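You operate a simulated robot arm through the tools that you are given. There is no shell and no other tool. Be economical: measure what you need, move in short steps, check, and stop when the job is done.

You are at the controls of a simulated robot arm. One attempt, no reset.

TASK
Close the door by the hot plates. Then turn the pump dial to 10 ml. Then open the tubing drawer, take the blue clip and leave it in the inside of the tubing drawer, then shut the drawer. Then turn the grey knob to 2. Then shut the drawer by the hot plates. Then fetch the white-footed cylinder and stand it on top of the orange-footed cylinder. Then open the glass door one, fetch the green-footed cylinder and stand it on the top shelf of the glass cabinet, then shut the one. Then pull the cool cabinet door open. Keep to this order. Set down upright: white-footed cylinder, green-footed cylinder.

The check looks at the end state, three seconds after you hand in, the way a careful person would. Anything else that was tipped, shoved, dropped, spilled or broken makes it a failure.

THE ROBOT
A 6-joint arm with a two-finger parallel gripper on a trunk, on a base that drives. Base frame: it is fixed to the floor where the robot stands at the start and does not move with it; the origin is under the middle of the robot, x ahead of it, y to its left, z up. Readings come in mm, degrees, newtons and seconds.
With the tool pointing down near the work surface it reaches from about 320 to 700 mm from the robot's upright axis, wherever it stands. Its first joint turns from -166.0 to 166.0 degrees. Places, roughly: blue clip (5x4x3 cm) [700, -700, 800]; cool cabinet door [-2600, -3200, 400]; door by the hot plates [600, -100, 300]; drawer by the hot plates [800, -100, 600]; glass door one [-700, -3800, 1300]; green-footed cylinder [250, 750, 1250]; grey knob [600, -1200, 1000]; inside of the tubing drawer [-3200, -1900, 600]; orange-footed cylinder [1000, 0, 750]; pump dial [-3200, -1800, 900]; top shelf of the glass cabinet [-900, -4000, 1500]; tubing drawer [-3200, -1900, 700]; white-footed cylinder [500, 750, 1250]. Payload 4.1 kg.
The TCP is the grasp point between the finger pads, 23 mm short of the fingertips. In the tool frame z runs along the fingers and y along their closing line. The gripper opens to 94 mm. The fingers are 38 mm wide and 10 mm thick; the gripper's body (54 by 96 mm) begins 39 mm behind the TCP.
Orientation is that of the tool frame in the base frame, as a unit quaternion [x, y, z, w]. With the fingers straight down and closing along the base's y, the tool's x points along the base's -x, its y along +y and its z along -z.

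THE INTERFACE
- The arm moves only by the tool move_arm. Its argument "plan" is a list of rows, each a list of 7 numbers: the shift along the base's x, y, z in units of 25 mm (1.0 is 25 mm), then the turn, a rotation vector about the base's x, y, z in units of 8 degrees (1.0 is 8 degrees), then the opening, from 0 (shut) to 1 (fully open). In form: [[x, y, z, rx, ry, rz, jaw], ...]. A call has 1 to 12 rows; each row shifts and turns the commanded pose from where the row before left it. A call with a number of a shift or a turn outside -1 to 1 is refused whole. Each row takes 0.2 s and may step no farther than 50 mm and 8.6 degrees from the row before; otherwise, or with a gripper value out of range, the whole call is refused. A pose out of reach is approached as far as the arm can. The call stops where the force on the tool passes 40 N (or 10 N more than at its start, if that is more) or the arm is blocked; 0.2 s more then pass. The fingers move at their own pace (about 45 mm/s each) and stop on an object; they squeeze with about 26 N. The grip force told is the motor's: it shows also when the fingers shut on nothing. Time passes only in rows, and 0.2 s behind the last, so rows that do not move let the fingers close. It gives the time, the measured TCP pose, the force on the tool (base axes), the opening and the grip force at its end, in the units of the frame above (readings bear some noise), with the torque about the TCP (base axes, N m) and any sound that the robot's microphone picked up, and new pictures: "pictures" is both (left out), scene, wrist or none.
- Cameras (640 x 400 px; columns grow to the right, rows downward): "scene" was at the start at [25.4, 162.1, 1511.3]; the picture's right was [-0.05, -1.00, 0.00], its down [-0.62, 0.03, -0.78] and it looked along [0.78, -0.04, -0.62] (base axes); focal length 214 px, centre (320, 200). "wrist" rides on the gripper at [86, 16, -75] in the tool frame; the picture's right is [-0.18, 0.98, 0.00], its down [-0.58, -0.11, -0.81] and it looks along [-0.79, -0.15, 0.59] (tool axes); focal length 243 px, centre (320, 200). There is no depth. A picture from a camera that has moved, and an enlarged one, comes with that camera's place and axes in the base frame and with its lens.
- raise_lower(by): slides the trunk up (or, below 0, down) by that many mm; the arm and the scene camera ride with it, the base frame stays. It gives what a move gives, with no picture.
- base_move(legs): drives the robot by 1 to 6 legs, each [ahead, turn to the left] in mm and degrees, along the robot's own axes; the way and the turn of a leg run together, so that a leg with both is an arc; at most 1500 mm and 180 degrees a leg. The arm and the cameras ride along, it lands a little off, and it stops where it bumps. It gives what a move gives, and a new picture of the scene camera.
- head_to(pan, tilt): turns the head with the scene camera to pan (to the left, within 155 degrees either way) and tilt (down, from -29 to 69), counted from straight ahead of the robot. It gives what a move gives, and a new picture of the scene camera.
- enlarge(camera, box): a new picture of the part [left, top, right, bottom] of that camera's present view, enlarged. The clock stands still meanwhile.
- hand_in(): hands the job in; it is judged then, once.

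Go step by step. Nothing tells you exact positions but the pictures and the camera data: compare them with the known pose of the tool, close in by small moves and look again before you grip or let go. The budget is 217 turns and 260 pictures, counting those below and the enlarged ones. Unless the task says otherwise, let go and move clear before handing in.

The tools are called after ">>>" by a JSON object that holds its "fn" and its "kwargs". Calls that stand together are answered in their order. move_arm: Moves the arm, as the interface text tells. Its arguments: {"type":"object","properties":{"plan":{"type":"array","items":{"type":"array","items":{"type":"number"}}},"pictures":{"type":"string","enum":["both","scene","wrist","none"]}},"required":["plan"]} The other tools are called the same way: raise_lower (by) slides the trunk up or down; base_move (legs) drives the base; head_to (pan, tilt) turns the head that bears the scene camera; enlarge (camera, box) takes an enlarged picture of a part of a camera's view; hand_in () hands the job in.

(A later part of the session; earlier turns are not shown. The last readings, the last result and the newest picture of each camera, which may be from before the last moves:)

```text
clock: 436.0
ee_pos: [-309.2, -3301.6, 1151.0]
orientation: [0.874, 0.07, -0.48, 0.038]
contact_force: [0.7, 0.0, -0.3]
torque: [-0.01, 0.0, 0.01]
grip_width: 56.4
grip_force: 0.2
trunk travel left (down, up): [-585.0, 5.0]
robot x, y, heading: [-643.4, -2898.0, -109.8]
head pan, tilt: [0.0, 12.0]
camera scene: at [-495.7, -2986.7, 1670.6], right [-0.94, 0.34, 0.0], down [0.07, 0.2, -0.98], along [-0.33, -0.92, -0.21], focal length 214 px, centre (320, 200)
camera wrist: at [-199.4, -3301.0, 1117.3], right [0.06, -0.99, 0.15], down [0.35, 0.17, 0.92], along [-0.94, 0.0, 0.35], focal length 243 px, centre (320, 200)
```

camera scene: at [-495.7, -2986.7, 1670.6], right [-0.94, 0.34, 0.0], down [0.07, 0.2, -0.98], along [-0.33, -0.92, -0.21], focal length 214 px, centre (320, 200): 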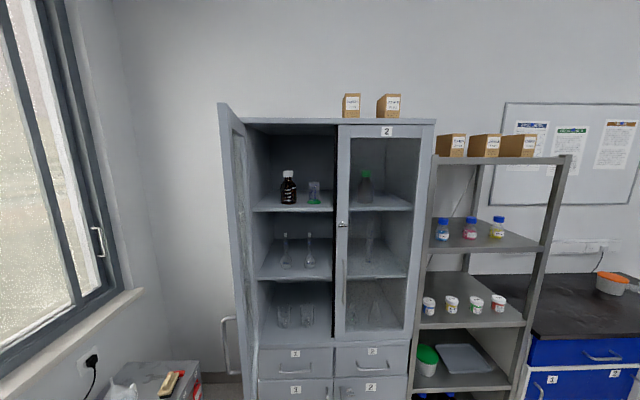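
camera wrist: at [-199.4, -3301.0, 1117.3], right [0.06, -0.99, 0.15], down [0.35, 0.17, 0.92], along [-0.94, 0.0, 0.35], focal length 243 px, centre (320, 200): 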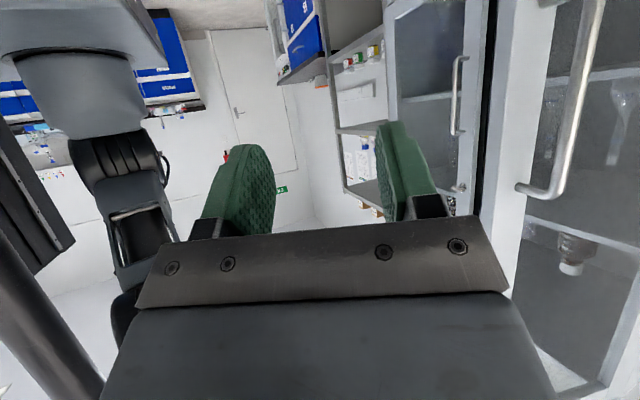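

The handle bar is visible where I left it. I turn 2° left and drive forward 240 mm so the hand is beside it.

>>> {"fn": "base_move", "kwargs": {"legs": [[0, 2], [240, 0]]}}

>>> {"fn": "enlarge", "kwargs": {"camera": "wrist", "box": [0, 0, 640, 400]}}

```text
clock: 438.2
ee_pos: [-369.2, -3521.8, 1149.3]
orientation: [0.872, 0.088, -0.479, 0.048]
contact_force: [0.7, -0.2, -0.1]
torque: [0.02, 0.01, 0.0]
grip_width: 56.6
grip_force: 0.1
trunk travel left (down, up): [-585.0, 5.0]
robot x, y, heading: [-716.2, -3129.9, -107.9]
head pan, tilt: [0.0, 12.0]
camera scene: at [-567.7, -3214.2, 1670.6], right [-0.95, 0.3, 0.0], down [0.06, 0.2, -0.98], along [-0.3, -0.93, -0.21], focal length 214 px, centre (320, 200)
```

scene: 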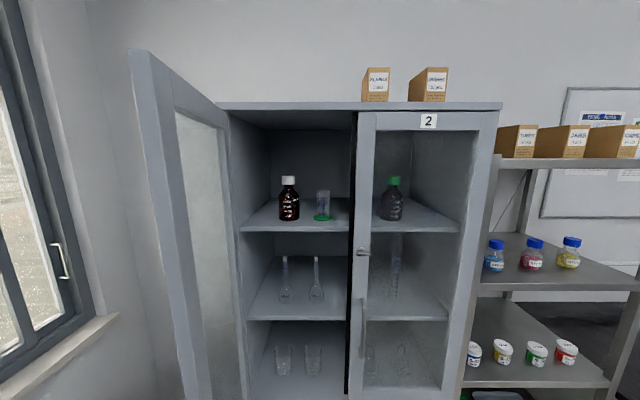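

```text
1.00 times, centred on (320, 200) of wrist (not enlarged: the box is as wide or as high as the picture)
camera zoom: at [-259.8, -3517.1, 1117.5], right [0.1, -0.98, 0.16], down [0.34, 0.18, 0.92], along [-0.94, -0.04, 0.35], focal length 243 px, centre (320, 200)
```

zoom: 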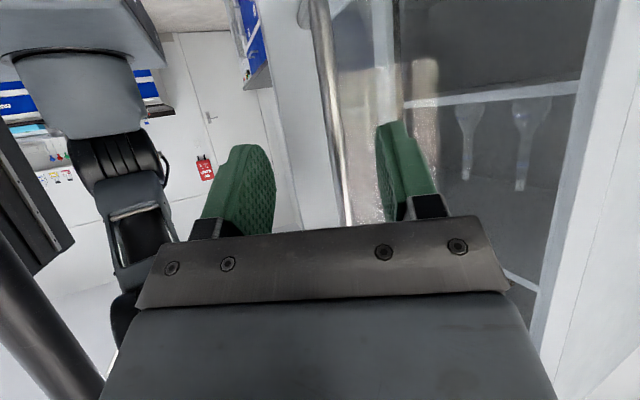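

>>> {"fn": "move_arm", "kwargs": {"plan": [[-0.95, -0.3, 0, 0, 0, 0, 0.6], [-0.9, -0.3, 0, 0, 0, 0, 0.6], [0, 0, 0, 0, 0, 0, 0], [0, 0, 0, 0, 0, 0, 0], [0, 0, 0, 0, 0, 0, 0], [0, 0, 0, 0, 0, 0, 0]], "pictures": "wrist"}}

```text
clock: 439.6
ee_pos: [-417.7, -3538.3, 1150.9]
orientation: [0.872, 0.087, -0.479, 0.048]
contact_force: [-2.5, -7.4, 2.4]
torque: [-0.48, 0.17, -0.01]
grip_width: 12.1
grip_force: 45.1
trunk travel left (down, up): [-585.0, 5.0]
robot x, y, heading: [-717.9, -3132.2, -107.6]
head pan, tilt: [0.0, 12.0]
camera wrist: at [-308.0, -3533.7, 1118.2], right [0.1, -0.98, 0.16], down [0.34, 0.18, 0.92], along [-0.94, -0.04, 0.35], focal length 243 px, centre (320, 200)
```

wrist: 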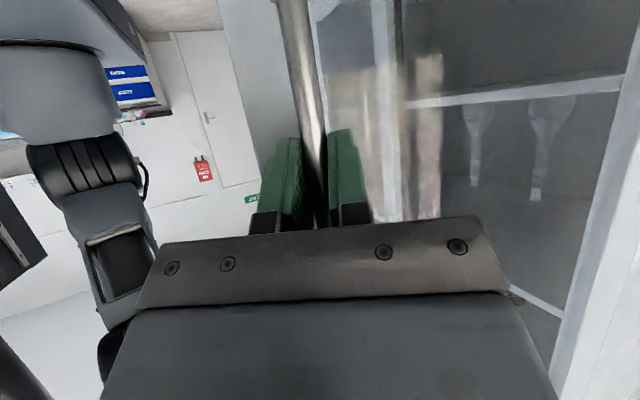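

The bar is gripped. I swing the door back along its arc.

>>> {"fn": "move_arm", "kwargs": {"plan": [[-0.963, 0.2, 0, 0, 0, 0.42, 0], [-0.975, 0.13, 0, 0, 0, 0.42, 0], [-0.98, 0.06, 0, 0, 0, 0.42, 0], [-0.98, -0.01, 0, 0, 0, 0.42, 0], [-0.98, -0.085, 0, 0, 0, 0.42, 0]], "pictures": "none"}}

```text
clock: 440.8
ee_pos: [-539.4, -3528.4, 1150.1]
orientation: [0.85, 0.214, -0.467, 0.117]
contact_force: [-0.3, 0.2, 4.6]
torque: [-0.17, -0.68, -0.19]
grip_width: 11.9
grip_force: 45.0
trunk travel left (down, up): [-585.0, 5.0]
robot x, y, heading: [-717.5, -3131.2, -107.5]
head pan, tilt: [0.0, 12.0]
```

Forces are low. Continuing.

>>> {"fn": "move_arm", "kwargs": {"plan": [[-0.97, -0.156, 0, 0, 0, 0.42, 0], [-0.957, -0.225, 0, 0, 0, 0.42, 0], [-0.938, -0.295, 0, 0, 0, 0.42, 0], [-0.915, -0.362, 0, 0, 0, 0.42, 0], [-0.886, -0.427, 0, 0, 0, 0.42, 0]], "pictures": "none"}}

>>> {"fn": "move_arm", "kwargs": {"plan": [[-0.853, -0.491, 0, 0, 0, 0.42, 0], [-0.815, -0.552, 0, 0, 0, 0.42, 0], [-0.773, -0.608, 0, 0, 0, 0.42, 0], [-0.726, -0.664, 0, 0, 0, 0.42, 0]], "pictures": "wrist"}}

```text
clock: 442.0
ee_pos: [-655.6, -3565.5, 1150.7]
orientation: [0.81, 0.335, -0.445, 0.183]
contact_force: [-3.0, 4.8, -8.9]
torque: [-0.31, -0.37, -0.19]
grip_width: 12.0
grip_force: 45.5
trunk travel left (down, up): [-585.0, 5.0]
robot x, y, heading: [-716.3, -3129.9, -107.8]
head pan, tilt: [0.0, 12.0]
```

```text
clock: 443.0
ee_pos: [-734.6, -3625.2, 1151.4]
orientation: [0.766, 0.428, -0.419, 0.235]
contact_force: [-7.9, 5.6, -8.1]
torque: [0.34, 0.06, -0.22]
grip_width: 12.4
grip_force: 45.7
trunk travel left (down, up): [-585.0, 5.0]
robot x, y, heading: [-709.9, -3132.7, -107.7]
head pan, tilt: [0.0, 12.0]
camera wrist: at [-665.1, -3540.9, 1118.2], right [0.79, -0.6, 0.16], down [0.1, 0.37, 0.92], along [-0.61, -0.71, 0.35], focal length 243 px, centre (320, 200)
```

wrist: 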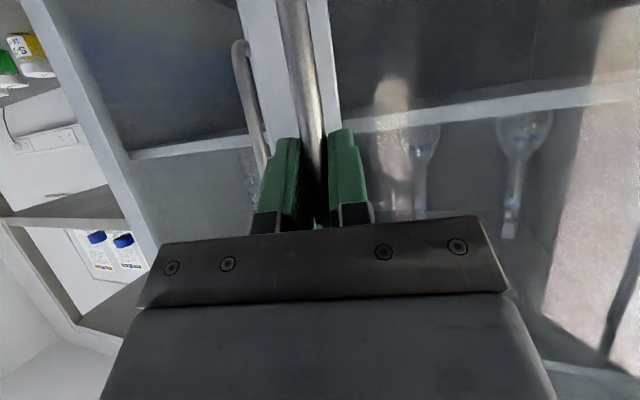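

>>> {"fn": "move_arm", "kwargs": {"plan": [[-0.676, -0.715, 0, 0, 0, 0.42, 0], [-0.623, -0.761, 0, 0, 0, 0.42, 0], [-0.565, -0.805, 0, 0, 0, 0.42, 0], [-0.505, -0.844, 0, 0, 0, 0.42, 0], [-0.2, -0.5, 0, 0, 0, 0, 0], [-0.1, -0.3, 0, 0, 0, 0, 0]]}}

```text
clock: 444.2
ee_pos: [-792.2, -3705.9, 1150.4]
orientation: [0.708, 0.519, -0.386, 0.284]
contact_force: [10.3, 27.6, 13.7]
torque: [0.57, 0.32, 0.01]
grip_width: 11.5
grip_force: 44.3
trunk travel left (down, up): [-585.0, 5.0]
robot x, y, heading: [-716.7, -3130.1, -107.4]
head pan, tilt: [0.0, 12.0]
stopped in row 6: the force on the tool passed its limit at 48 N (the readings are from after the stop); the commanded pose is now the measured one
camera scene: at [-565.3, -3205.4, 1671.2], right [-0.95, 0.3, 0.0], down [0.06, 0.19, -0.98], along [-0.29, -0.93, -0.2], focal length 214 px, centre (320, 200)
camera wrist: at [-744.6, -3605.9, 1118.5], right [0.91, -0.39, 0.16], down [0.0, 0.38, 0.93], along [-0.42, -0.84, 0.35], focal length 243 px, centre (320, 200)
```

scene: 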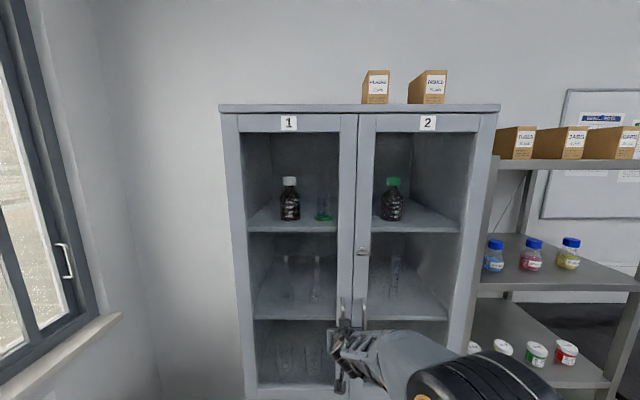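
wrist: 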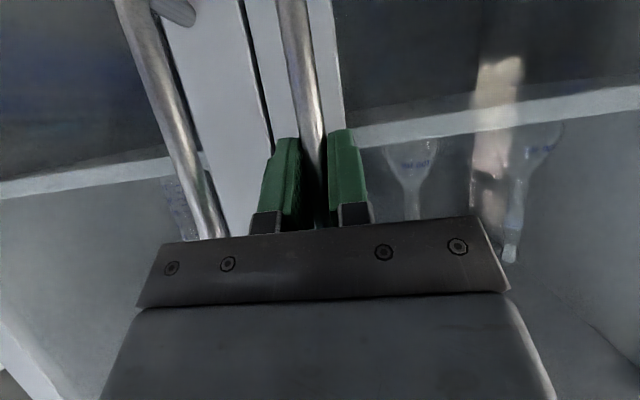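

The door reached its stop. I let go, back away and check.

>>> {"fn": "move_arm", "kwargs": {"plan": [[0, 0, 0, 0, 0, 0, 0.6], [0, 0, 0, 0, 0, 0, 0.6], [0, 0, 0, 0, 0, 0, 0.6], [0.28, 0.85, 0, 0, 0, 0, 0.6], [0.28, 0.85, 0, 0, 0, 0, 0.6], [0.28, 0.85, 0, 0, 0, 0, 0.6], [0.28, 0.85, 0, 0, 0, 0, 0.6]], "pictures": "wrist"}}

>>> {"fn": "base_move", "kwargs": {"legs": [[-350, 0]]}}

>>> {"fn": "enlarge", "kwargs": {"camera": "scene", "box": [220, 90, 460, 240]}}

```text
clock: 445.8
ee_pos: [-767.3, -3625.3, 1147.5]
orientation: [0.709, 0.518, -0.385, 0.282]
contact_force: [-0.3, 0.4, 0.1]
torque: [0.0, 0.04, -0.02]
grip_width: 56.6
grip_force: 0.0
trunk travel left (down, up): [-585.0, 5.0]
robot x, y, heading: [-713.1, -3135.1, -107.5]
head pan, tilt: [0.0, 12.0]
camera wrist: at [-718.7, -3526.0, 1116.1], right [0.91, -0.39, 0.16], down [0.0, 0.38, 0.93], along [-0.42, -0.84, 0.34], focal length 243 px, centre (320, 200)
```

wrist: 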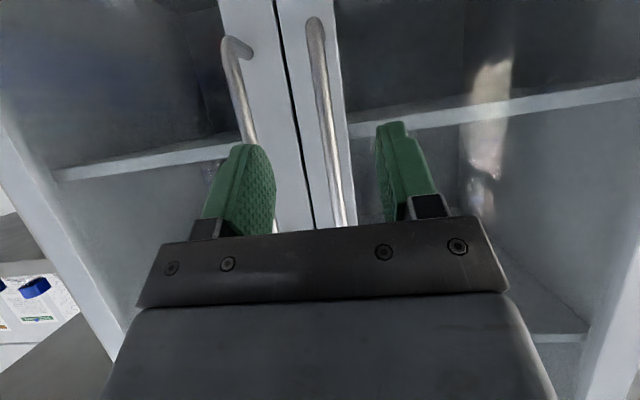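

```text
clock: 448.1
ee_pos: [-663.6, -3295.3, 1147.7]
orientation: [0.711, 0.517, -0.385, 0.281]
contact_force: [0.0, 0.7, 0.7]
torque: [0.02, -0.01, 0.0]
grip_width: 56.2
grip_force: 0.0
trunk travel left (down, up): [-585.0, 5.0]
robot x, y, heading: [-611.4, -2801.7, -107.7]
head pan, tilt: [0.0, 12.0]
camera scene: at [-463.0, -2882.3, 1670.7], right [-0.95, 0.3, 0.0], down [0.06, 0.2, -0.98], along [-0.3, -0.93, -0.21], focal length 214 px, centre (320, 200)
```

scene: 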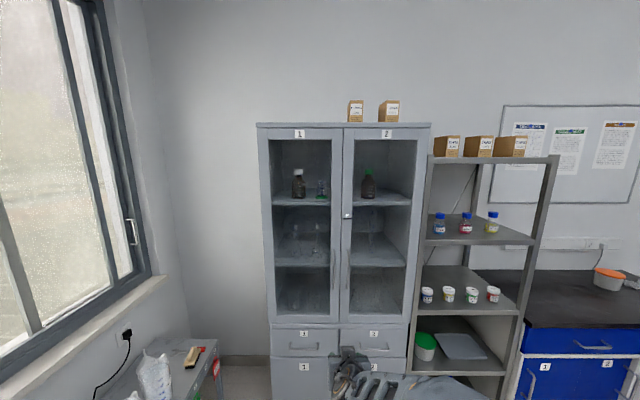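

```text
2.67 times, centred on (340, 165) of scene
camera zoom: at [-463.0, -2882.3, 1670.7], right [-0.95, 0.3, 0.0], down [0.06, 0.2, -0.98], along [-0.3, -0.93, -0.21], focal length 572 px, centre (267, 293)
```

zoom: 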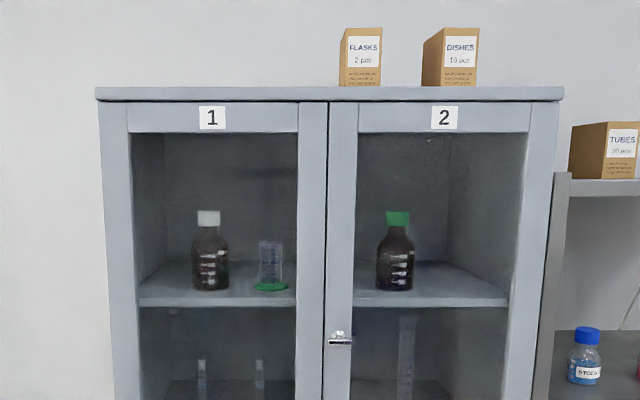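

Door one is shut and green stands upright inside. Finally, the cool cabinet: I drive along to it.

>>> {"fn": "base_move", "kwargs": {"legs": [[0, -91], [1450, 0], [0, 90]]}}

>>> {"fn": "head_to", "kwargs": {"pan": 0, "tilt": 35}}

```text
clock: 462.9
ee_pos: [-2045.7, -2857.6, 1147.4]
orientation: [0.711, 0.516, -0.386, 0.281]
contact_force: [0.3, -0.5, 0.8]
torque: [0.0, 0.01, -0.05]
grip_width: 56.2
grip_force: 0.0
trunk travel left (down, up): [-585.0, 5.0]
robot x, y, heading: [-1989.9, -2362.4, -107.8]
head pan, tilt: [0.0, 12.0]
camera scene: at [-1841.9, -2445.6, 1670.7], right [-0.95, 0.31, 0.0], down [0.06, 0.2, -0.98], along [-0.3, -0.93, -0.21], focal length 214 px, centre (320, 200)
```

scene: 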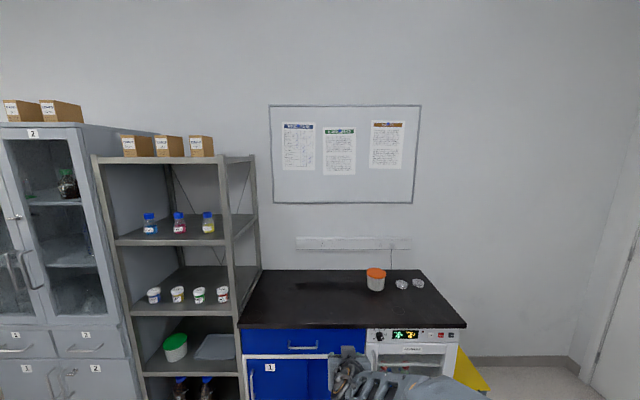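

```text
clock: 463.8
ee_pos: [-2044.6, -2857.5, 1147.4]
orientation: [0.712, 0.516, -0.386, 0.28]
contact_force: [0.3, 1.4, -0.4]
torque: [-0.01, -0.01, -0.02]
grip_width: 56.4
grip_force: 0.0
trunk travel left (down, up): [-585.0, 5.0]
robot x, y, heading: [-1986.3, -2364.7, -107.9]
head pan, tilt: [0.0, 35.0]
camera scene: at [-1840.4, -2440.7, 1633.9], right [-0.95, 0.31, 0.0], down [0.18, 0.55, -0.82], along [-0.25, -0.78, -0.57], focal length 214 px, centre (320, 200)
```

scene: 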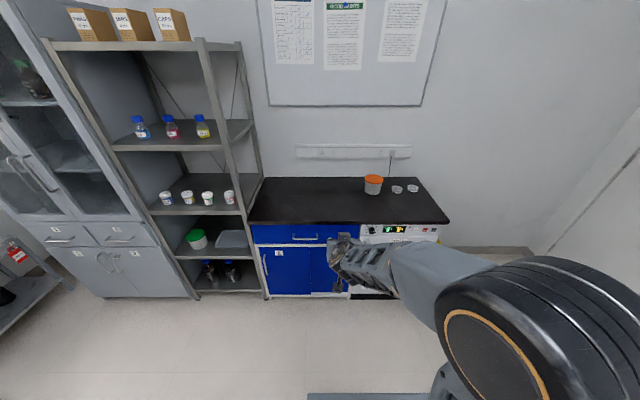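

>>> {"fn": "enlarge", "kwargs": {"camera": "wrist", "box": [0, 0, 640, 400]}}

>>> {"fn": "base_move", "kwargs": {"legs": [[0, 30]]}}

>>> {"fn": "head_to", "kwargs": {"pan": -40, "tilt": 40}}

```text
1.00 times, centred on (320, 200) of wrist (not enlarged: the box is as wide or as high as the picture)
camera zoom: at [-1995.8, -2758.5, 1116.0], right [0.9, -0.4, 0.16], down [0.01, 0.38, 0.93], along [-0.43, -0.84, 0.34], focal length 243 px, centre (320, 200)
```

zoom: 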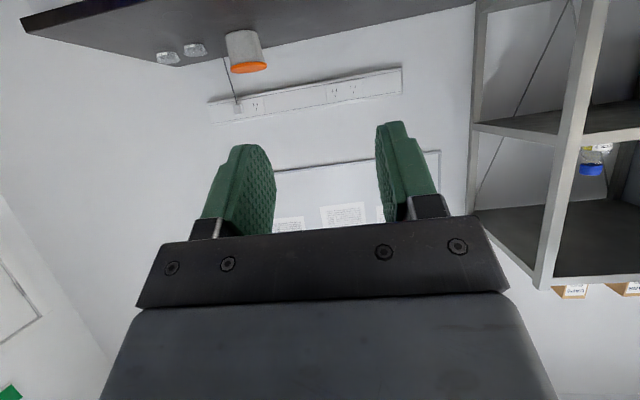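

```text
clock: 465.6
ee_pos: [-1785.7, -2816.2, 1149.4]
orientation: [0.551, 0.685, -0.299, 0.372]
contact_force: [0.4, -0.2, 0.0]
torque: [-0.03, 0.0, -0.02]
grip_width: 56.5
grip_force: 0.0
trunk travel left (down, up): [-585.0, 5.0]
robot x, y, heading: [-1993.4, -2365.1, -77.2]
head pan, tilt: [0.0, 35.0]
camera scene: at [-1821.4, -2353.7, 1633.8], right [-0.98, -0.22, 0.0], down [-0.12, 0.56, -0.82], along [0.18, -0.8, -0.57], focal length 214 px, centre (320, 200)
```

scene: 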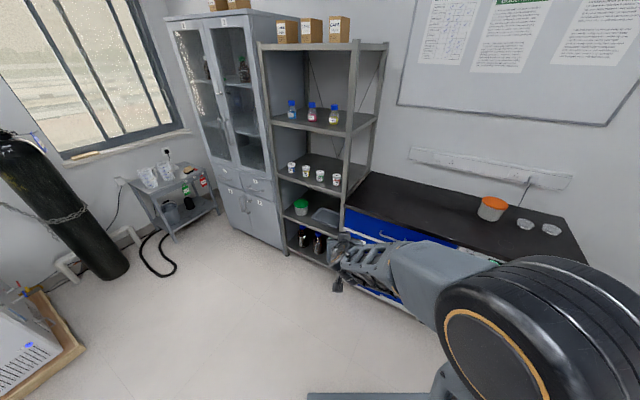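

```text
clock: 466.7
ee_pos: [-1786.2, -2817.5, 1148.3]
orientation: [0.55, 0.686, -0.297, 0.373]
contact_force: [-0.8, 0.1, -0.1]
torque: [-0.01, 0.02, 0.01]
grip_width: 56.4
grip_force: 0.1
trunk travel left (down, up): [-585.0, 5.0]
robot x, y, heading: [-1992.4, -2365.1, -77.3]
head pan, tilt: [-40.0, 40.0]
camera scene: at [-1879.9, -2343.4, 1626.3], right [-0.89, 0.46, 0.0], down [0.3, 0.57, -0.77], along [-0.35, -0.68, -0.64], focal length 214 px, centre (320, 200)
```

scene: 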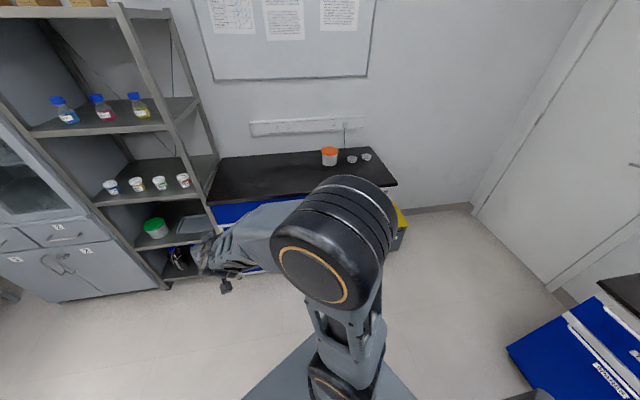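

The elbow hides it; I turn the other way.

>>> {"fn": "base_move", "kwargs": {"legs": [[0, -75]]}}

>>> {"fn": "head_to", "kwargs": {"pan": 40, "tilt": 42}}

```text
clock: 470.3
ee_pos: [-2371.6, -2683.3, 1146.6]
orientation: [0.852, 0.213, -0.463, 0.116]
contact_force: [0.6, 0.2, -0.2]
torque: [-0.03, -0.01, -0.01]
grip_width: 56.4
grip_force: 0.1
trunk travel left (down, up): [-585.0, 5.0]
robot x, y, heading: [-1989.1, -2362.8, -151.6]
head pan, tilt: [-40.0, 40.0]
camera scene: at [-1941.8, -2463.6, 1626.3], right [0.2, 0.98, 0.0], down [0.63, -0.13, -0.77], along [-0.75, 0.16, -0.64], focal length 214 px, centre (320, 200)
```

scene: 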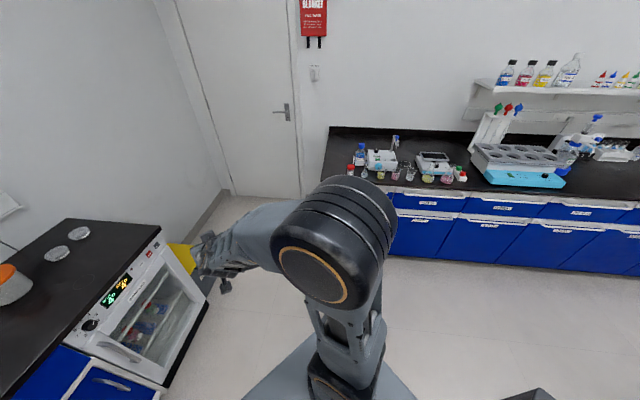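

```text
clock: 471.9
ee_pos: [-2371.6, -2683.1, 1147.9]
orientation: [0.852, 0.214, -0.463, 0.117]
contact_force: [-0.3, 1.6, 0.2]
torque: [0.01, -0.01, 0.02]
grip_width: 56.4
grip_force: 0.1
trunk travel left (down, up): [-585.0, 5.0]
robot x, y, heading: [-1992.3, -2364.2, -151.9]
head pan, tilt: [40.0, 42.0]
camera scene: at [-1889.4, -2558.6, 1623.3], right [-0.93, 0.37, 0.0], down [0.25, 0.62, -0.74], along [-0.28, -0.69, -0.67], focal length 214 px, centre (320, 200)
```

scene: 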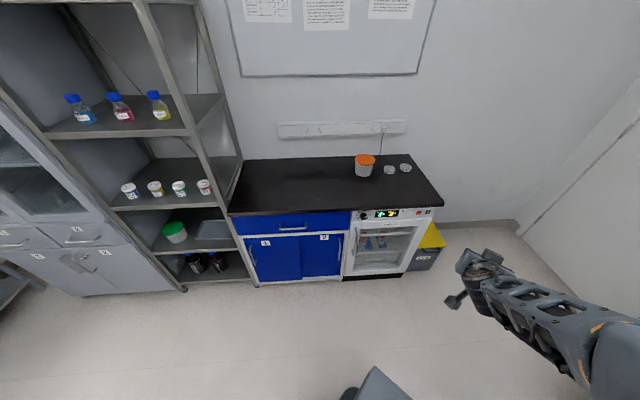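

>>> {"fn": "enlarge", "kwargs": {"camera": "scene", "box": [330, 195, 458, 285]}}

```text
4.44 times, centred on (394, 240) of scene
camera zoom: at [-1889.4, -2558.6, 1623.3], right [-0.93, 0.37, 0.0], down [0.25, 0.62, -0.74], along [-0.28, -0.69, -0.67], focal length 953 px, centre (-9, 22)
```

zoom: 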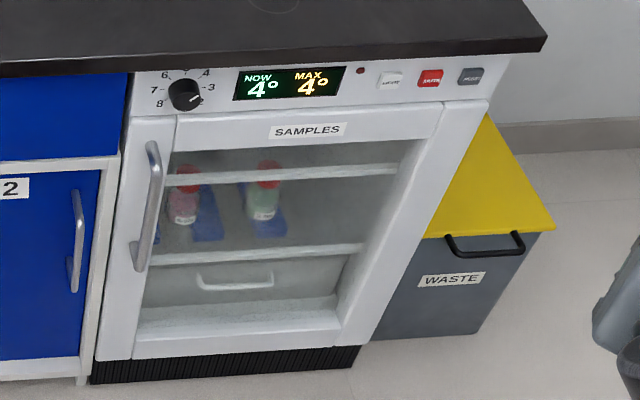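

The cool cabinet's door has a vertical handle on its left stile near (-2393, -3235, 530), hinge at right. I position the robot left of it and lower the trunk.

>>> {"fn": "base_move", "kwargs": {"legs": [[0, 53.4], [275, 0], [0, -10.2]]}}

>>> {"fn": "raise_lower", "kwargs": {"by": -400}}

>>> {"fn": "raise_lower", "kwargs": {"by": -100}}

>>> {"fn": "head_to", "kwargs": {"pan": 0, "tilt": 30}}

>>> {"fn": "enlarge", "kwargs": {"camera": "wrist", "box": [0, 0, 640, 400]}}

```text
clock: 476.8
ee_pos: [-2087.2, -3121.8, 1147.1]
orientation: [0.713, 0.513, -0.387, 0.279]
contact_force: [-0.4, 1.0, -0.7]
torque: [0.01, -0.03, 0.01]
grip_width: 56.4
grip_force: 0.1
trunk travel left (down, up): [-585.0, 5.0]
robot x, y, heading: [-2026.9, -2623.8, -108.5]
head pan, tilt: [40.0, 42.0]
camera scene: at [-1821.1, -2700.9, 1623.3], right [-0.93, -0.37, 0.0], down [-0.25, 0.62, -0.74], along [0.28, -0.69, -0.67], focal length 214 px, centre (320, 200)
```

scene: 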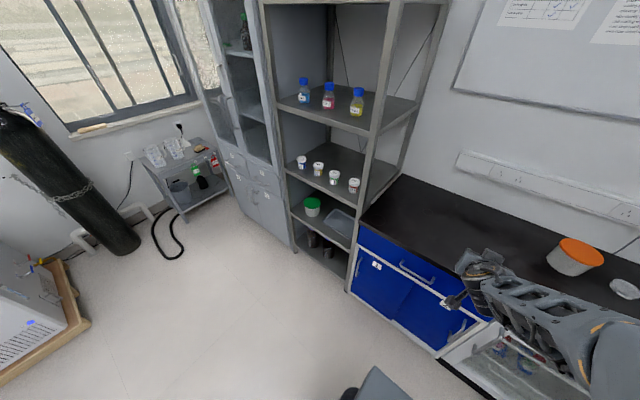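

```text
clock: 480.7
ee_pos: [-2085.8, -3121.8, 748.4]
orientation: [0.713, 0.514, -0.386, 0.279]
contact_force: [-0.5, 0.0, -0.3]
torque: [-0.01, 0.04, 0.03]
grip_width: 56.5
grip_force: 0.0
trunk travel left (down, up): [-185.0, 405.0]
robot x, y, heading: [-2026.8, -2628.6, -108.3]
head pan, tilt: [40.0, 42.0]
```

```text
clock: 482.0
ee_pos: [-2087.0, -3122.7, 646.5]
orientation: [0.713, 0.514, -0.387, 0.279]
contact_force: [0.2, 0.5, -0.7]
torque: [0.02, 0.01, -0.02]
grip_width: 56.1
grip_force: 0.1
trunk travel left (down, up): [-85.0, 505.0]
robot x, y, heading: [-2025.8, -2624.1, -108.2]
head pan, tilt: [40.0, 42.0]
```

```text
clock: 483.1
ee_pos: [-2085.9, -3122.9, 647.2]
orientation: [0.713, 0.514, -0.387, 0.28]
contact_force: [0.4, -0.5, 0.7]
torque: [0.0, -0.02, 0.02]
grip_width: 56.6
grip_force: 0.2
trunk travel left (down, up): [-85.0, 505.0]
robot x, y, heading: [-2030.4, -2628.1, -108.2]
head pan, tilt: [0.0, 30.0]
camera scene: at [-1880.1, -2709.0, 1141.6], right [-0.95, 0.31, 0.0], down [0.16, 0.48, -0.87], along [-0.27, -0.82, -0.5], focal length 214 px, centre (320, 200)
```

scene: 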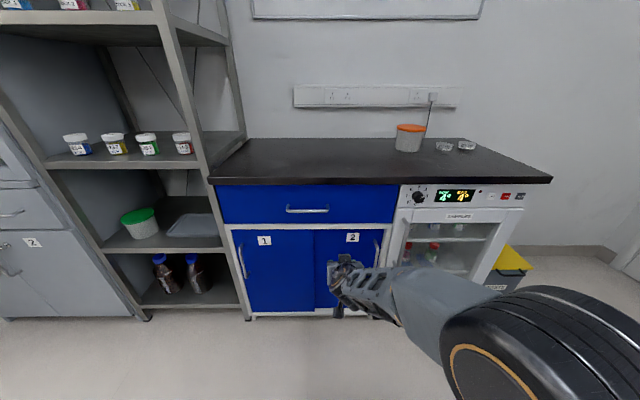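

```text
1.00 times, centred on (320, 200) of wrist (not enlarged: the box is as wide or as high as the picture)
camera zoom: at [-2036.7, -3023.6, 616.0], right [0.9, -0.41, 0.16], down [0.01, 0.38, 0.93], along [-0.43, -0.83, 0.34], focal length 243 px, centre (320, 200)
```

zoom: 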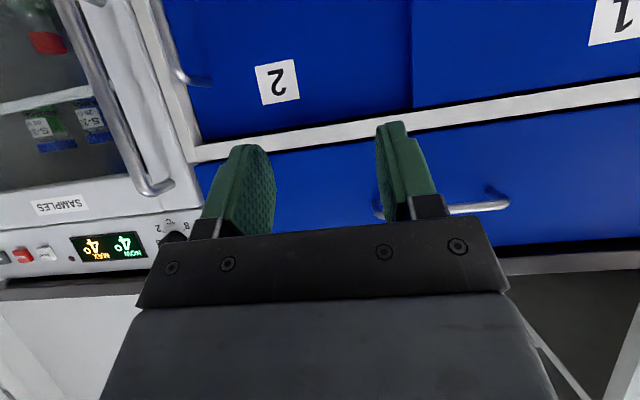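

>>> {"fn": "enlarge", "kwargs": {"camera": "scene", "box": [370, 180, 498, 280]}}

```text
4.00 times, centred on (434, 230) of scene
camera zoom: at [-1880.1, -2709.0, 1141.6], right [-0.95, 0.31, 0.0], down [0.16, 0.48, -0.87], along [-0.27, -0.82, -0.5], focal length 858 px, centre (-136, 80)
```

zoom: 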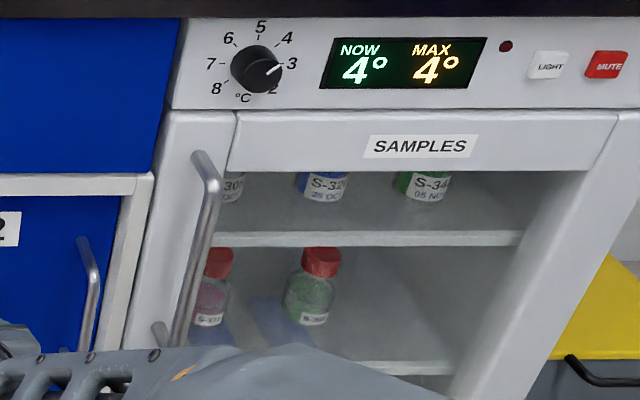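

The handle's top is near (-2372, -3217, 688). I bring the hand in front of it at z≈600.

>>> {"fn": "move_arm", "kwargs": {"plan": [[-0.95, 0.25, -0.19, 0, 0, 0, 0.6], [-0.95, 0.25, -0.19, 0, 0, 0, 0.6], [-0.95, 0.25, -0.19, 0, 0, 0, 0.6], [-0.95, 0.25, -0.19, 0, 0, 0, 0.6], [-0.95, 0.25, -0.19, 0, 0, 0, 0.6], [-0.95, 0.25, -0.19, 0, 0, 0, 0.6], [-0.95, 0.25, -0.19, 0, 0, 0, 0.6], [-0.95, 0.25, -0.19, 0, 0, 0, 0.6], [-0.95, 0.25, -0.19, 0, 0, 0, 0.6], [-0.95, 0.25, -0.19, 0, 0, 0, 0.6]]}}

```text
clock: 485.3
ee_pos: [-2158.5, -3102.1, 634.4]
orientation: [0.714, 0.513, -0.387, 0.276]
contact_force: [0.7, 0.2, -1.0]
torque: [0.04, 0.04, 0.02]
grip_width: 56.6
grip_force: 0.1
out of reach, approached as far as the arm can: row 4, 5, 6, 7, 8, 9, 10
trunk travel left (down, up): [-85.0, 505.0]
robot x, y, heading: [-2030.1, -2629.2, -108.2]
head pan, tilt: [0.0, 30.0]
camera scene: at [-1880.2, -2708.9, 1141.6], right [-0.95, 0.31, 0.0], down [0.16, 0.47, -0.87], along [-0.27, -0.82, -0.5], focal length 214 px, centre (320, 200)
camera wrist: at [-2108.5, -3004.0, 602.1], right [0.9, -0.41, 0.15], down [0.01, 0.37, 0.93], along [-0.44, -0.83, 0.34], focal length 243 px, centre (320, 200)
```

scene: 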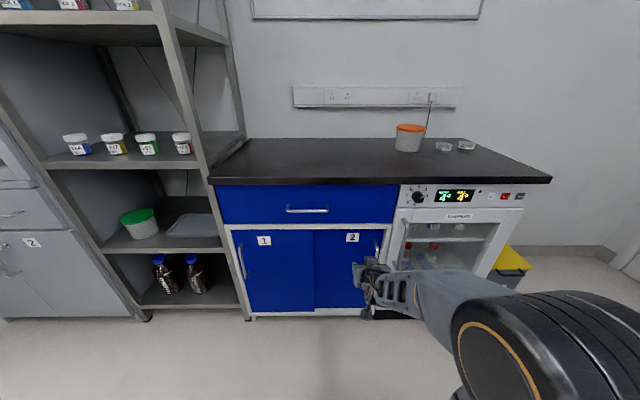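
wrist: 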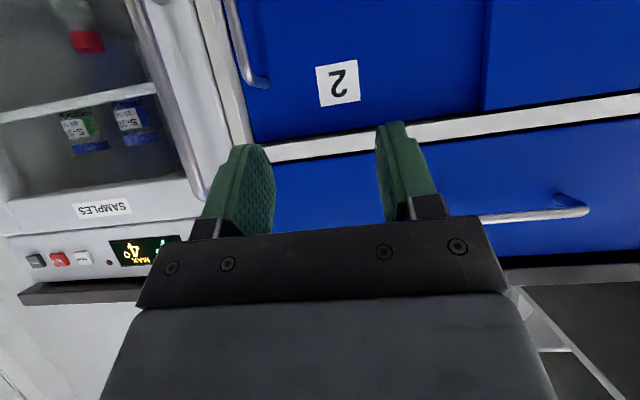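

>>> {"fn": "move_arm", "kwargs": {"plan": [[-0.31, -0.95, 0, 0, 0, 0, 0.6], [-0.31, -0.95, 0, 0, 0, 0, 0.6], [-0.31, -0.95, 0, 0, 0, 0, 0.6]]}}

```text
clock: 486.1
ee_pos: [-2180.8, -3175.0, 636.7]
orientation: [0.713, 0.515, -0.386, 0.278]
contact_force: [0.7, 1.0, 0.2]
torque: [0.02, 0.0, 0.02]
grip_width: 56.3
grip_force: 0.1
trunk travel left (down, up): [-85.0, 505.0]
robot x, y, heading: [-2028.8, -2631.1, -108.2]
head pan, tilt: [0.0, 30.0]
camera scene: at [-1880.1, -2708.8, 1141.6], right [-0.95, 0.31, 0.0], down [0.16, 0.47, -0.87], along [-0.27, -0.82, -0.5], focal length 214 px, centre (320, 200)
camera wrist: at [-2131.7, -3076.3, 604.1], right [0.9, -0.41, 0.15], down [0.01, 0.37, 0.93], along [-0.43, -0.83, 0.34], focal length 243 px, centre (320, 200)
```

scene: 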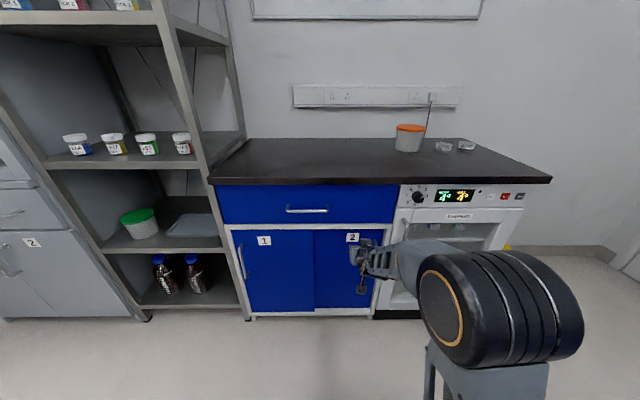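
wrist: 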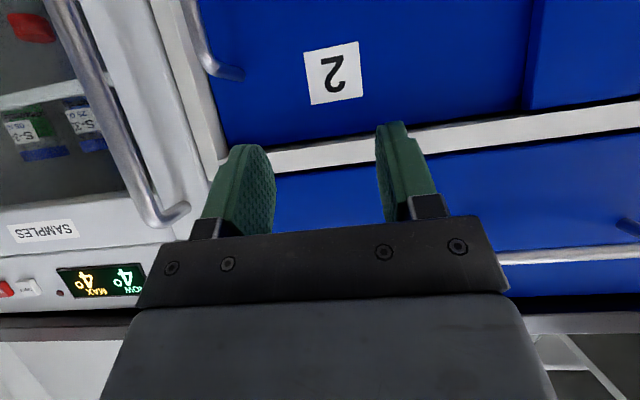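

>>> {"fn": "move_arm", "kwargs": {"plan": [[-0.95, 0.31, 0, 0, 0, 0, 0.6], [-0.95, 0.31, 0, 0, 0, 0, 0.6], [-0.95, 0.31, 0, 0, 0, 0, 0.6], [-0.95, 0.31, 0, 0, 0, 0, 0.6], [-0.95, 0.31, 0, 0, 0, 0, 0.6]]}}

```text
clock: 487.3
ee_pos: [-2203.5, -3160.7, 623.0]
orientation: [0.734, 0.513, -0.379, 0.235]
contact_force: [1.2, -0.1, 0.0]
torque: [0.0, 0.03, -0.01]
grip_width: 56.4
grip_force: 0.0
out of reach, approached as far as the arm can: row 1, 2, 3, 4, 5
trunk travel left (down, up): [-85.0, 505.0]
robot x, y, heading: [-2030.5, -2629.1, -108.1]
head pan, tilt: [0.0, 30.0]
camera scene: at [-1879.9, -2709.0, 1141.6], right [-0.95, 0.31, 0.0], down [0.16, 0.47, -0.87], along [-0.27, -0.82, -0.5], focal length 214 px, centre (320, 200)
camera wrist: at [-2149.7, -3060.7, 599.2], right [0.88, -0.46, 0.1], down [0.04, 0.3, 0.95], along [-0.47, -0.84, 0.28], focal length 243 px, centre (320, 200)
```

scene: 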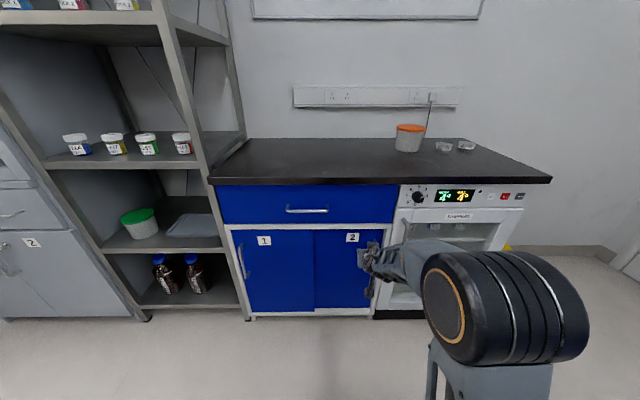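
wrist: 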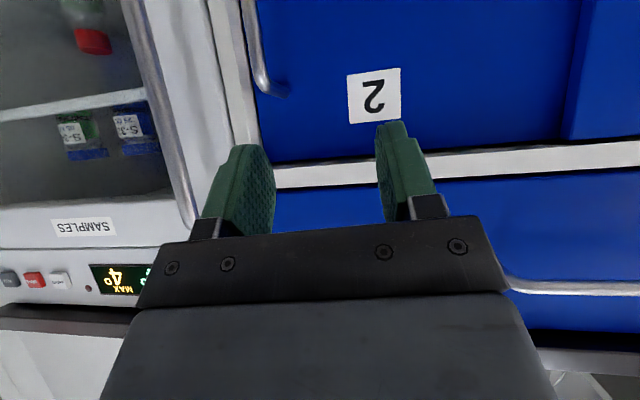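

The wrist can't reach further right in this posture, so I turn the base 12° right to put the handle straight ahead.

>>> {"fn": "base_move", "kwargs": {"legs": [[0, -12]]}}

>>> {"fn": "move_arm", "kwargs": {"plan": [[0, 0, -0.5, 0, 0, 0, 0.6]], "pictures": "wrist"}}

```text
clock: 488.4
ee_pos: [-2312.2, -3110.2, 623.6]
orientation: [0.784, 0.432, -0.401, 0.193]
contact_force: [0.3, 0.4, -0.2]
torque: [-0.01, -0.01, -0.01]
grip_width: 56.4
grip_force: 0.1
trunk travel left (down, up): [-85.0, 505.0]
robot x, y, heading: [-2032.7, -2625.5, -120.5]
head pan, tilt: [0.0, 30.0]
camera scene: at [-1900.8, -2738.6, 1141.6], right [-0.86, 0.51, 0.0], down [0.25, 0.43, -0.87], along [-0.44, -0.75, -0.5], focal length 214 px, centre (320, 200)
```

scene: 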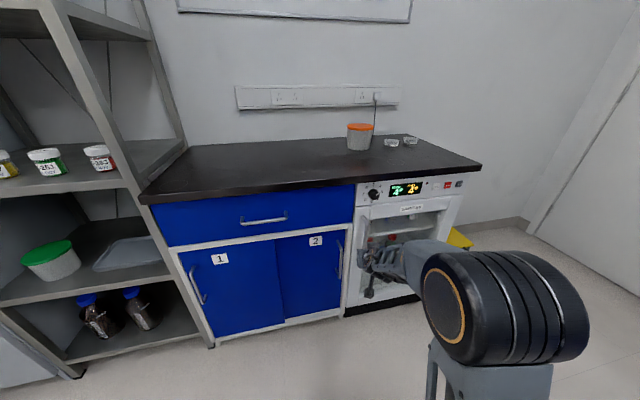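

```text
clock: 488.8
ee_pos: [-2310.9, -3109.0, 611.1]
orientation: [0.784, 0.432, -0.401, 0.193]
contact_force: [0.3, -0.1, 0.0]
torque: [0.0, 0.01, -0.03]
grip_width: 56.4
grip_force: 0.0
trunk travel left (down, up): [-85.0, 505.0]
robot x, y, heading: [-2026.8, -2626.6, -120.4]
head pan, tilt: [0.0, 30.0]
camera wrist: at [-2238.5, -3025.3, 586.7], right [0.76, -0.64, 0.1], down [0.1, 0.28, 0.95], along [-0.64, -0.72, 0.28], focal length 243 px, centre (320, 200)
```

wrist: 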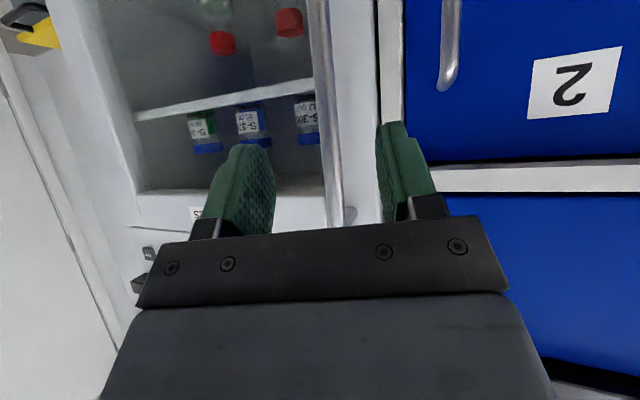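

The bar is right between the fingers. I advance towards it.

>>> {"fn": "move_arm", "kwargs": {"plan": [[-0.56, -0.78, 0, 0, 0, 0, 0.6], [-0.56, -0.78, 0, 0, 0, 0, 0.6], [-0.56, -0.78, 0, 0, 0, 0, 0.6], [-0.56, -0.78, 0, 0, 0, 0, 0.6]], "pictures": "wrist"}}

```text
clock: 489.8
ee_pos: [-2369.1, -3187.3, 610.6]
orientation: [0.784, 0.431, -0.401, 0.193]
contact_force: [-0.3, -0.9, -0.4]
torque: [-0.03, 0.03, -0.01]
grip_width: 56.4
grip_force: 0.1
trunk travel left (down, up): [-85.0, 505.0]
robot x, y, heading: [-2028.8, -2633.5, -120.4]
head pan, tilt: [0.0, 30.0]
camera wrist: at [-2295.4, -3102.8, 586.6], right [0.76, -0.64, 0.1], down [0.1, 0.28, 0.95], along [-0.64, -0.72, 0.28], focal length 243 px, centre (320, 200)
```

wrist: 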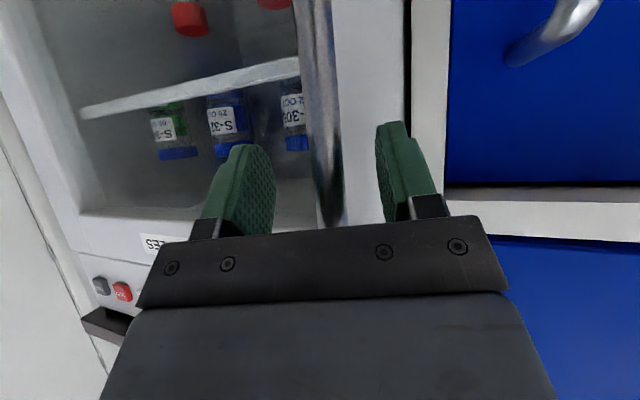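

The bar looks to be at the finger pads already; I close gently.

>>> {"fn": "move_arm", "kwargs": {"plan": [[0, 0, 0, 0, 0, 0, 0.3], [0, 0, 0, 0, 0, 0, 0], [0, 0, 0, 0, 0, 0, 0], [0, 0, 0, 0, 0, 0, 0], [0, 0, 0, 0, 0, 0, 0]], "pictures": "wrist"}}

```text
clock: 491.0
ee_pos: [-2365.7, -3188.0, 610.5]
orientation: [0.784, 0.433, -0.4, 0.194]
contact_force: [33.4, -8.9, 0.8]
torque: [-1.37, -2.13, 0.14]
grip_width: 17.3
grip_force: 44.9
trunk travel left (down, up): [-85.0, 505.0]
robot x, y, heading: [-2028.6, -2626.2, -120.2]
head pan, tilt: [0.0, 30.0]
no pictures are left
```

Pictures are used up, so I go on by force and position readings. The bar is gripped (17 mm). I relieve the side force and start to pull along the door's arc.

>>> {"fn": "move_arm", "kwargs": {"plan": [[0.15, -0.08, 0, 0, 0, 0, 0], [0, 0, 0, 0, 0, 0, 0]], "pictures": "none"}}

>>> {"fn": "move_arm", "kwargs": {"plan": [[0.18, 0.9, 0, 0, 0, 0, 0], [0.13, 0.91, 0, 0, 0, 0, 0]], "pictures": "none"}}

```text
clock: 491.6
ee_pos: [-2365.1, -3188.0, 610.7]
orientation: [0.785, 0.431, -0.4, 0.193]
contact_force: [12.6, -5.2, -0.2]
torque: [-0.15, -2.64, 0.27]
grip_width: 17.6
grip_force: 44.7
trunk travel left (down, up): [-85.0, 505.0]
robot x, y, heading: [-2026.3, -2624.5, -120.6]
head pan, tilt: [0.0, 30.0]
no pictures are left
```

```text
clock: 492.2
ee_pos: [-2359.7, -3142.4, 608.9]
orientation: [0.786, 0.429, -0.402, 0.193]
contact_force: [-6.3, 0.2, 0.9]
torque: [-0.17, -2.45, -0.02]
grip_width: 17.4
grip_force: 44.7
trunk travel left (down, up): [-85.0, 505.0]
robot x, y, heading: [-2027.3, -2628.1, -120.5]
head pan, tilt: [0.0, 30.0]
no pictures are left
```

The grip holds and the door moves (width unchanged). Continuing along the arc.

>>> {"fn": "move_arm", "kwargs": {"plan": [[0.075, 0.92, 0, 0, 0, 0, 0], [0.02, 0.925, 0, 0, 0, 0, 0], [-0.03, 0.924, 0, 0, 0, 0, 0]], "pictures": "none"}}

```text
clock: 492.7
ee_pos: [-2357.9, -3117.1, 610.9]
orientation: [0.79, 0.422, -0.402, 0.188]
contact_force: [-13.6, -0.3, -10.3]
torque: [-1.44, -1.78, -0.26]
grip_width: 17.5
grip_force: 44.8
out of reach, approached as far as the arm can: row 1, 2
trunk travel left (down, up): [-85.0, 505.0]
robot x, y, heading: [-2028.0, -2628.5, -120.8]
head pan, tilt: [0.0, 30.0]
stopped in row 2: the force on the tool passed its limit at 50 N (the readings are from after the stop); the commanded pose is now the measured one
no pictures are left
```

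The arm is at its inner limit, so I let the base pull: backing while turning slightly right follows the arc.

>>> {"fn": "base_move", "kwargs": {"legs": [[-40, -2.7]]}}

```text
clock: 493.6
ee_pos: [-2358.8, -3067.4, 611.5]
orientation: [0.798, 0.406, -0.407, 0.178]
contact_force: [-28.6, -3.1, -16.8]
torque: [-1.33, -1.44, -0.16]
grip_width: 17.3
grip_force: 45.3
trunk travel left (down, up): [-85.0, 505.0]
robot x, y, heading: [-2007.9, -2598.6, -123.5]
head pan, tilt: [0.0, 30.0]
```

>>> {"fn": "base_move", "kwargs": {"legs": [[-15, -2.5]]}}

```text
clock: 494.5
ee_pos: [-2361.5, -3039.5, 610.7]
orientation: [0.808, 0.391, -0.406, 0.172]
contact_force: [10.3, 1.8, 9.5]
torque: [-0.94, -2.3, 0.05]
grip_width: 17.2
grip_force: 44.9
trunk travel left (down, up): [-85.0, 505.0]
robot x, y, heading: [-1996.9, -2580.4, -125.8]
head pan, tilt: [0.0, 30.0]
stopped in leg 1: the force on the tool passed its limit at 47 N (the readings are from after the stop); the commanded pose is now the measured one
```

>>> {"fn": "base_move", "kwargs": {"legs": [[-33, -3.6]]}}

```text
clock: 495.4
ee_pos: [-2372.1, -2991.5, 610.7]
orientation: [0.819, 0.365, -0.413, 0.159]
contact_force: [-19.0, -5.0, 1.4]
torque: [-1.94, -0.94, -0.05]
grip_width: 17.1
grip_force: 45.4
trunk travel left (down, up): [-85.0, 505.0]
robot x, y, heading: [-1980.4, -2553.2, -129.6]
head pan, tilt: [0.0, 30.0]
```

>>> {"fn": "base_move", "kwargs": {"legs": [[-24, -4.2]]}}

```text
clock: 496.2
ee_pos: [-2387.2, -2943.4, 610.4]
orientation: [0.832, 0.335, -0.419, 0.144]
contact_force: [-11.4, -4.0, -5.9]
torque: [-1.73, -0.94, 0.09]
grip_width: 17.2
grip_force: 45.0
trunk travel left (down, up): [-85.0, 505.0]
robot x, y, heading: [-1963.1, -2538.4, -133.8]
head pan, tilt: [0.0, 30.0]
```

>>> {"fn": "base_move", "kwargs": {"legs": [[-15, -4.5]]}}

```text
clock: 497.1
ee_pos: [-2407.0, -2898.6, 611.5]
orientation: [0.844, 0.302, -0.425, 0.127]
contact_force: [-9.6, -4.8, -8.3]
torque: [-1.5, -0.88, 0.18]
grip_width: 16.7
grip_force: 45.6
trunk travel left (down, up): [-85.0, 505.0]
robot x, y, heading: [-1950.2, -2524.2, -138.4]
head pan, tilt: [0.0, 30.0]
```

>>> {"fn": "base_move", "kwargs": {"legs": [[-6, -4.6]]}}

>>> {"fn": "base_move", "kwargs": {"legs": [[3, -4.6]]}}

```text
clock: 498.0
ee_pos: [-2431.2, -2857.6, 610.4]
orientation: [0.855, 0.268, -0.429, 0.11]
contact_force: [-8.4, -7.0, -7.3]
torque: [-1.56, -0.49, 0.21]
grip_width: 16.8
grip_force: 44.9
trunk travel left (down, up): [-85.0, 505.0]
robot x, y, heading: [-1943.9, -2525.1, -142.8]
head pan, tilt: [0.0, 30.0]
```

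```text
clock: 498.9
ee_pos: [-2445.4, -2828.4, 610.7]
orientation: [0.864, 0.245, -0.429, 0.097]
contact_force: [13.3, 10.6, 13.4]
torque: [-0.54, -0.94, -0.03]
grip_width: 16.1
grip_force: 45.4
trunk travel left (down, up): [-85.0, 505.0]
robot x, y, heading: [-1948.4, -2522.6, -145.8]
head pan, tilt: [0.0, 30.0]
stopped in leg 1: the force on the tool passed its limit at 74 N (the readings are from after the stop); the commanded pose is now the measured one
```

The door is about 55° open and the hand is at its limit with this grip. I let go, back off, and will push the door further open from its inner side.

>>> {"fn": "move_arm", "kwargs": {"plan": [[0, 0, 0, 0, 0, 0, 0.35], [0, 0, 0, 0, 0, 0, 0.35], [0, 0, 0, 0, 0, 0, 0.4]], "pictures": "none"}}

>>> {"fn": "base_move", "kwargs": {"legs": [[-60, 0]]}}

```text
clock: 499.7
ee_pos: [-2445.3, -2829.7, 608.8]
orientation: [0.864, 0.247, -0.428, 0.097]
contact_force: [8.1, 5.7, 4.1]
torque: [-0.4, 0.26, 0.56]
grip_width: 37.4
grip_force: 0.0
trunk travel left (down, up): [-85.0, 505.0]
robot x, y, heading: [-1949.5, -2526.4, -145.3]
head pan, tilt: [0.0, 30.0]
no pictures are left
```

```text
clock: 500.7
ee_pos: [-2398.3, -2797.7, 609.4]
orientation: [0.863, 0.248, -0.429, 0.098]
contact_force: [0.8, -0.4, 0.5]
torque: [0.0, 0.0, 0.01]
grip_width: 37.5
grip_force: 0.2
trunk travel left (down, up): [-85.0, 505.0]
robot x, y, heading: [-1898.7, -2490.2, -145.4]
head pan, tilt: [0.0, 30.0]
```

Free of the bar. Backing more and turning left to get to the inner side.

>>> {"fn": "base_move", "kwargs": {"legs": [[-110, 0], [0, 14.5]]}}

>>> {"fn": "move_arm", "kwargs": {"plan": [[0, 0, 0, 0, 0, 0, 0], [0, 0, 0, 0, 0, 0, 0], [0, 0, 0, 0, 0, 0, 0]], "pictures": "none"}}

>>> {"fn": "base_move", "kwargs": {"legs": [[130, 0]]}}

```text
clock: 502.7
ee_pos: [-2216.8, -2849.0, 609.6]
orientation: [0.826, 0.353, -0.413, 0.15]
contact_force: [0.4, -0.2, -0.2]
torque: [0.04, 0.03, -0.02]
grip_width: 37.5
grip_force: 0.0
trunk travel left (down, up): [-85.0, 505.0]
robot x, y, heading: [-1811.6, -2430.0, -131.2]
head pan, tilt: [0.0, 30.0]
```

```text
clock: 503.5
ee_pos: [-2216.0, -2850.6, 609.1]
orientation: [0.826, 0.353, -0.413, 0.15]
contact_force: [0.5, 0.9, -0.6]
torque: [0.0, -0.03, -0.01]
grip_width: 0.0
grip_force: 26.3
trunk travel left (down, up): [-85.0, 505.0]
robot x, y, heading: [-1807.9, -2427.9, -131.4]
head pan, tilt: [0.0, 30.0]
no pictures are left
```

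```text
clock: 504.8
ee_pos: [-2301.0, -2948.3, 608.7]
orientation: [0.826, 0.354, -0.413, 0.151]
contact_force: [-0.1, 0.5, -0.3]
torque: [0.0, 0.0, -0.03]
grip_width: 0.0
grip_force: 26.2
trunk travel left (down, up): [-85.0, 505.0]
robot x, y, heading: [-1896.1, -2524.6, -131.2]
head pan, tilt: [0.0, 30.0]
```

>>> {"fn": "base_move", "kwargs": {"legs": [[115, 0]]}}

>>> {"fn": "base_move", "kwargs": {"legs": [[0, -10]]}}

```text
clock: 506.0
ee_pos: [-2376.9, -3035.9, 610.0]
orientation: [0.826, 0.355, -0.412, 0.15]
contact_force: [-0.5, 0.3, 1.0]
torque: [0.01, 0.0, 0.03]
grip_width: 0.1
grip_force: 26.1
trunk travel left (down, up): [-85.0, 505.0]
robot x, y, heading: [-1972.1, -2615.8, -131.4]
head pan, tilt: [0.0, 30.0]
```

```text
clock: 507.1
ee_pos: [-2445.6, -2957.7, 608.6]
orientation: [0.854, 0.28, -0.424, 0.113]
contact_force: [-1.0, 0.2, 0.2]
torque: [-0.01, -0.03, -0.01]
grip_width: 0.2
grip_force: 26.3
trunk travel left (down, up): [-85.0, 505.0]
robot x, y, heading: [-1973.6, -2612.7, -141.2]
head pan, tilt: [0.0, 30.0]
```

>>> {"fn": "base_move", "kwargs": {"legs": [[0, -6]]}}

>>> {"fn": "base_move", "kwargs": {"legs": [[0, -6]]}}

```text
clock: 508.0
ee_pos: [-2478.0, -2907.1, 609.2]
orientation: [0.867, 0.235, -0.43, 0.091]
contact_force: [-1.0, 0.1, -0.5]
torque: [-0.04, -0.02, -0.03]
grip_width: 0.1
grip_force: 25.8
trunk travel left (down, up): [-85.0, 505.0]
robot x, y, heading: [-1971.0, -2611.9, -147.3]
head pan, tilt: [0.0, 30.0]
```

```text
clock: 509.0
ee_pos: [-2504.9, -2854.0, 608.6]
orientation: [0.877, 0.193, -0.434, 0.071]
contact_force: [0.2, 0.3, 0.3]
torque: [0.0, -0.01, -0.01]
grip_width: 0.0
grip_force: 25.9
trunk travel left (down, up): [-85.0, 505.0]
robot x, y, heading: [-1975.0, -2615.9, -153.0]
head pan, tilt: [0.0, 30.0]
```

No resistance felt; either it is being pushed easily or it already swung further. I continue sweeping right.

>>> {"fn": "base_move", "kwargs": {"legs": [[0, -7]]}}

>>> {"fn": "base_move", "kwargs": {"legs": [[0, -7]]}}

```text
clock: 509.9
ee_pos: [-2529.6, -2789.1, 609.5]
orientation: [0.887, 0.138, -0.438, 0.042]
contact_force: [-0.2, -0.1, -0.1]
torque: [0.0, 0.0, 0.03]
grip_width: 0.0
grip_force: 25.7
trunk travel left (down, up): [-85.0, 505.0]
robot x, y, heading: [-1972.3, -2616.1, -159.9]
head pan, tilt: [0.0, 30.0]
```

```text
clock: 510.9
ee_pos: [-2547.1, -2720.2, 609.9]
orientation: [0.894, 0.085, -0.439, 0.016]
contact_force: [0.0, 0.2, 0.9]
torque: [-0.01, -0.01, 0.02]
grip_width: 0.0
grip_force: 25.7
trunk travel left (down, up): [-85.0, 505.0]
robot x, y, heading: [-1971.7, -2612.4, -166.6]
head pan, tilt: [0.0, 30.0]
```

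The hand has swept the door to about 80°. I turn back slightly and withdraw.

>>> {"fn": "base_move", "kwargs": {"legs": [[0, 3], [-350, 0]]}}

```text
clock: 513.6
ee_pos: [-2199.7, -2652.0, 608.8]
orientation: [0.892, 0.109, -0.438, 0.028]
contact_force: [0.2, -0.5, -0.1]
torque: [-0.01, 0.0, 0.01]
grip_width: 0.0
grip_force: 25.2
trunk travel left (down, up): [-85.0, 505.0]
robot x, y, heading: [-1631.4, -2515.5, -163.6]
head pan, tilt: [0.0, 30.0]
```

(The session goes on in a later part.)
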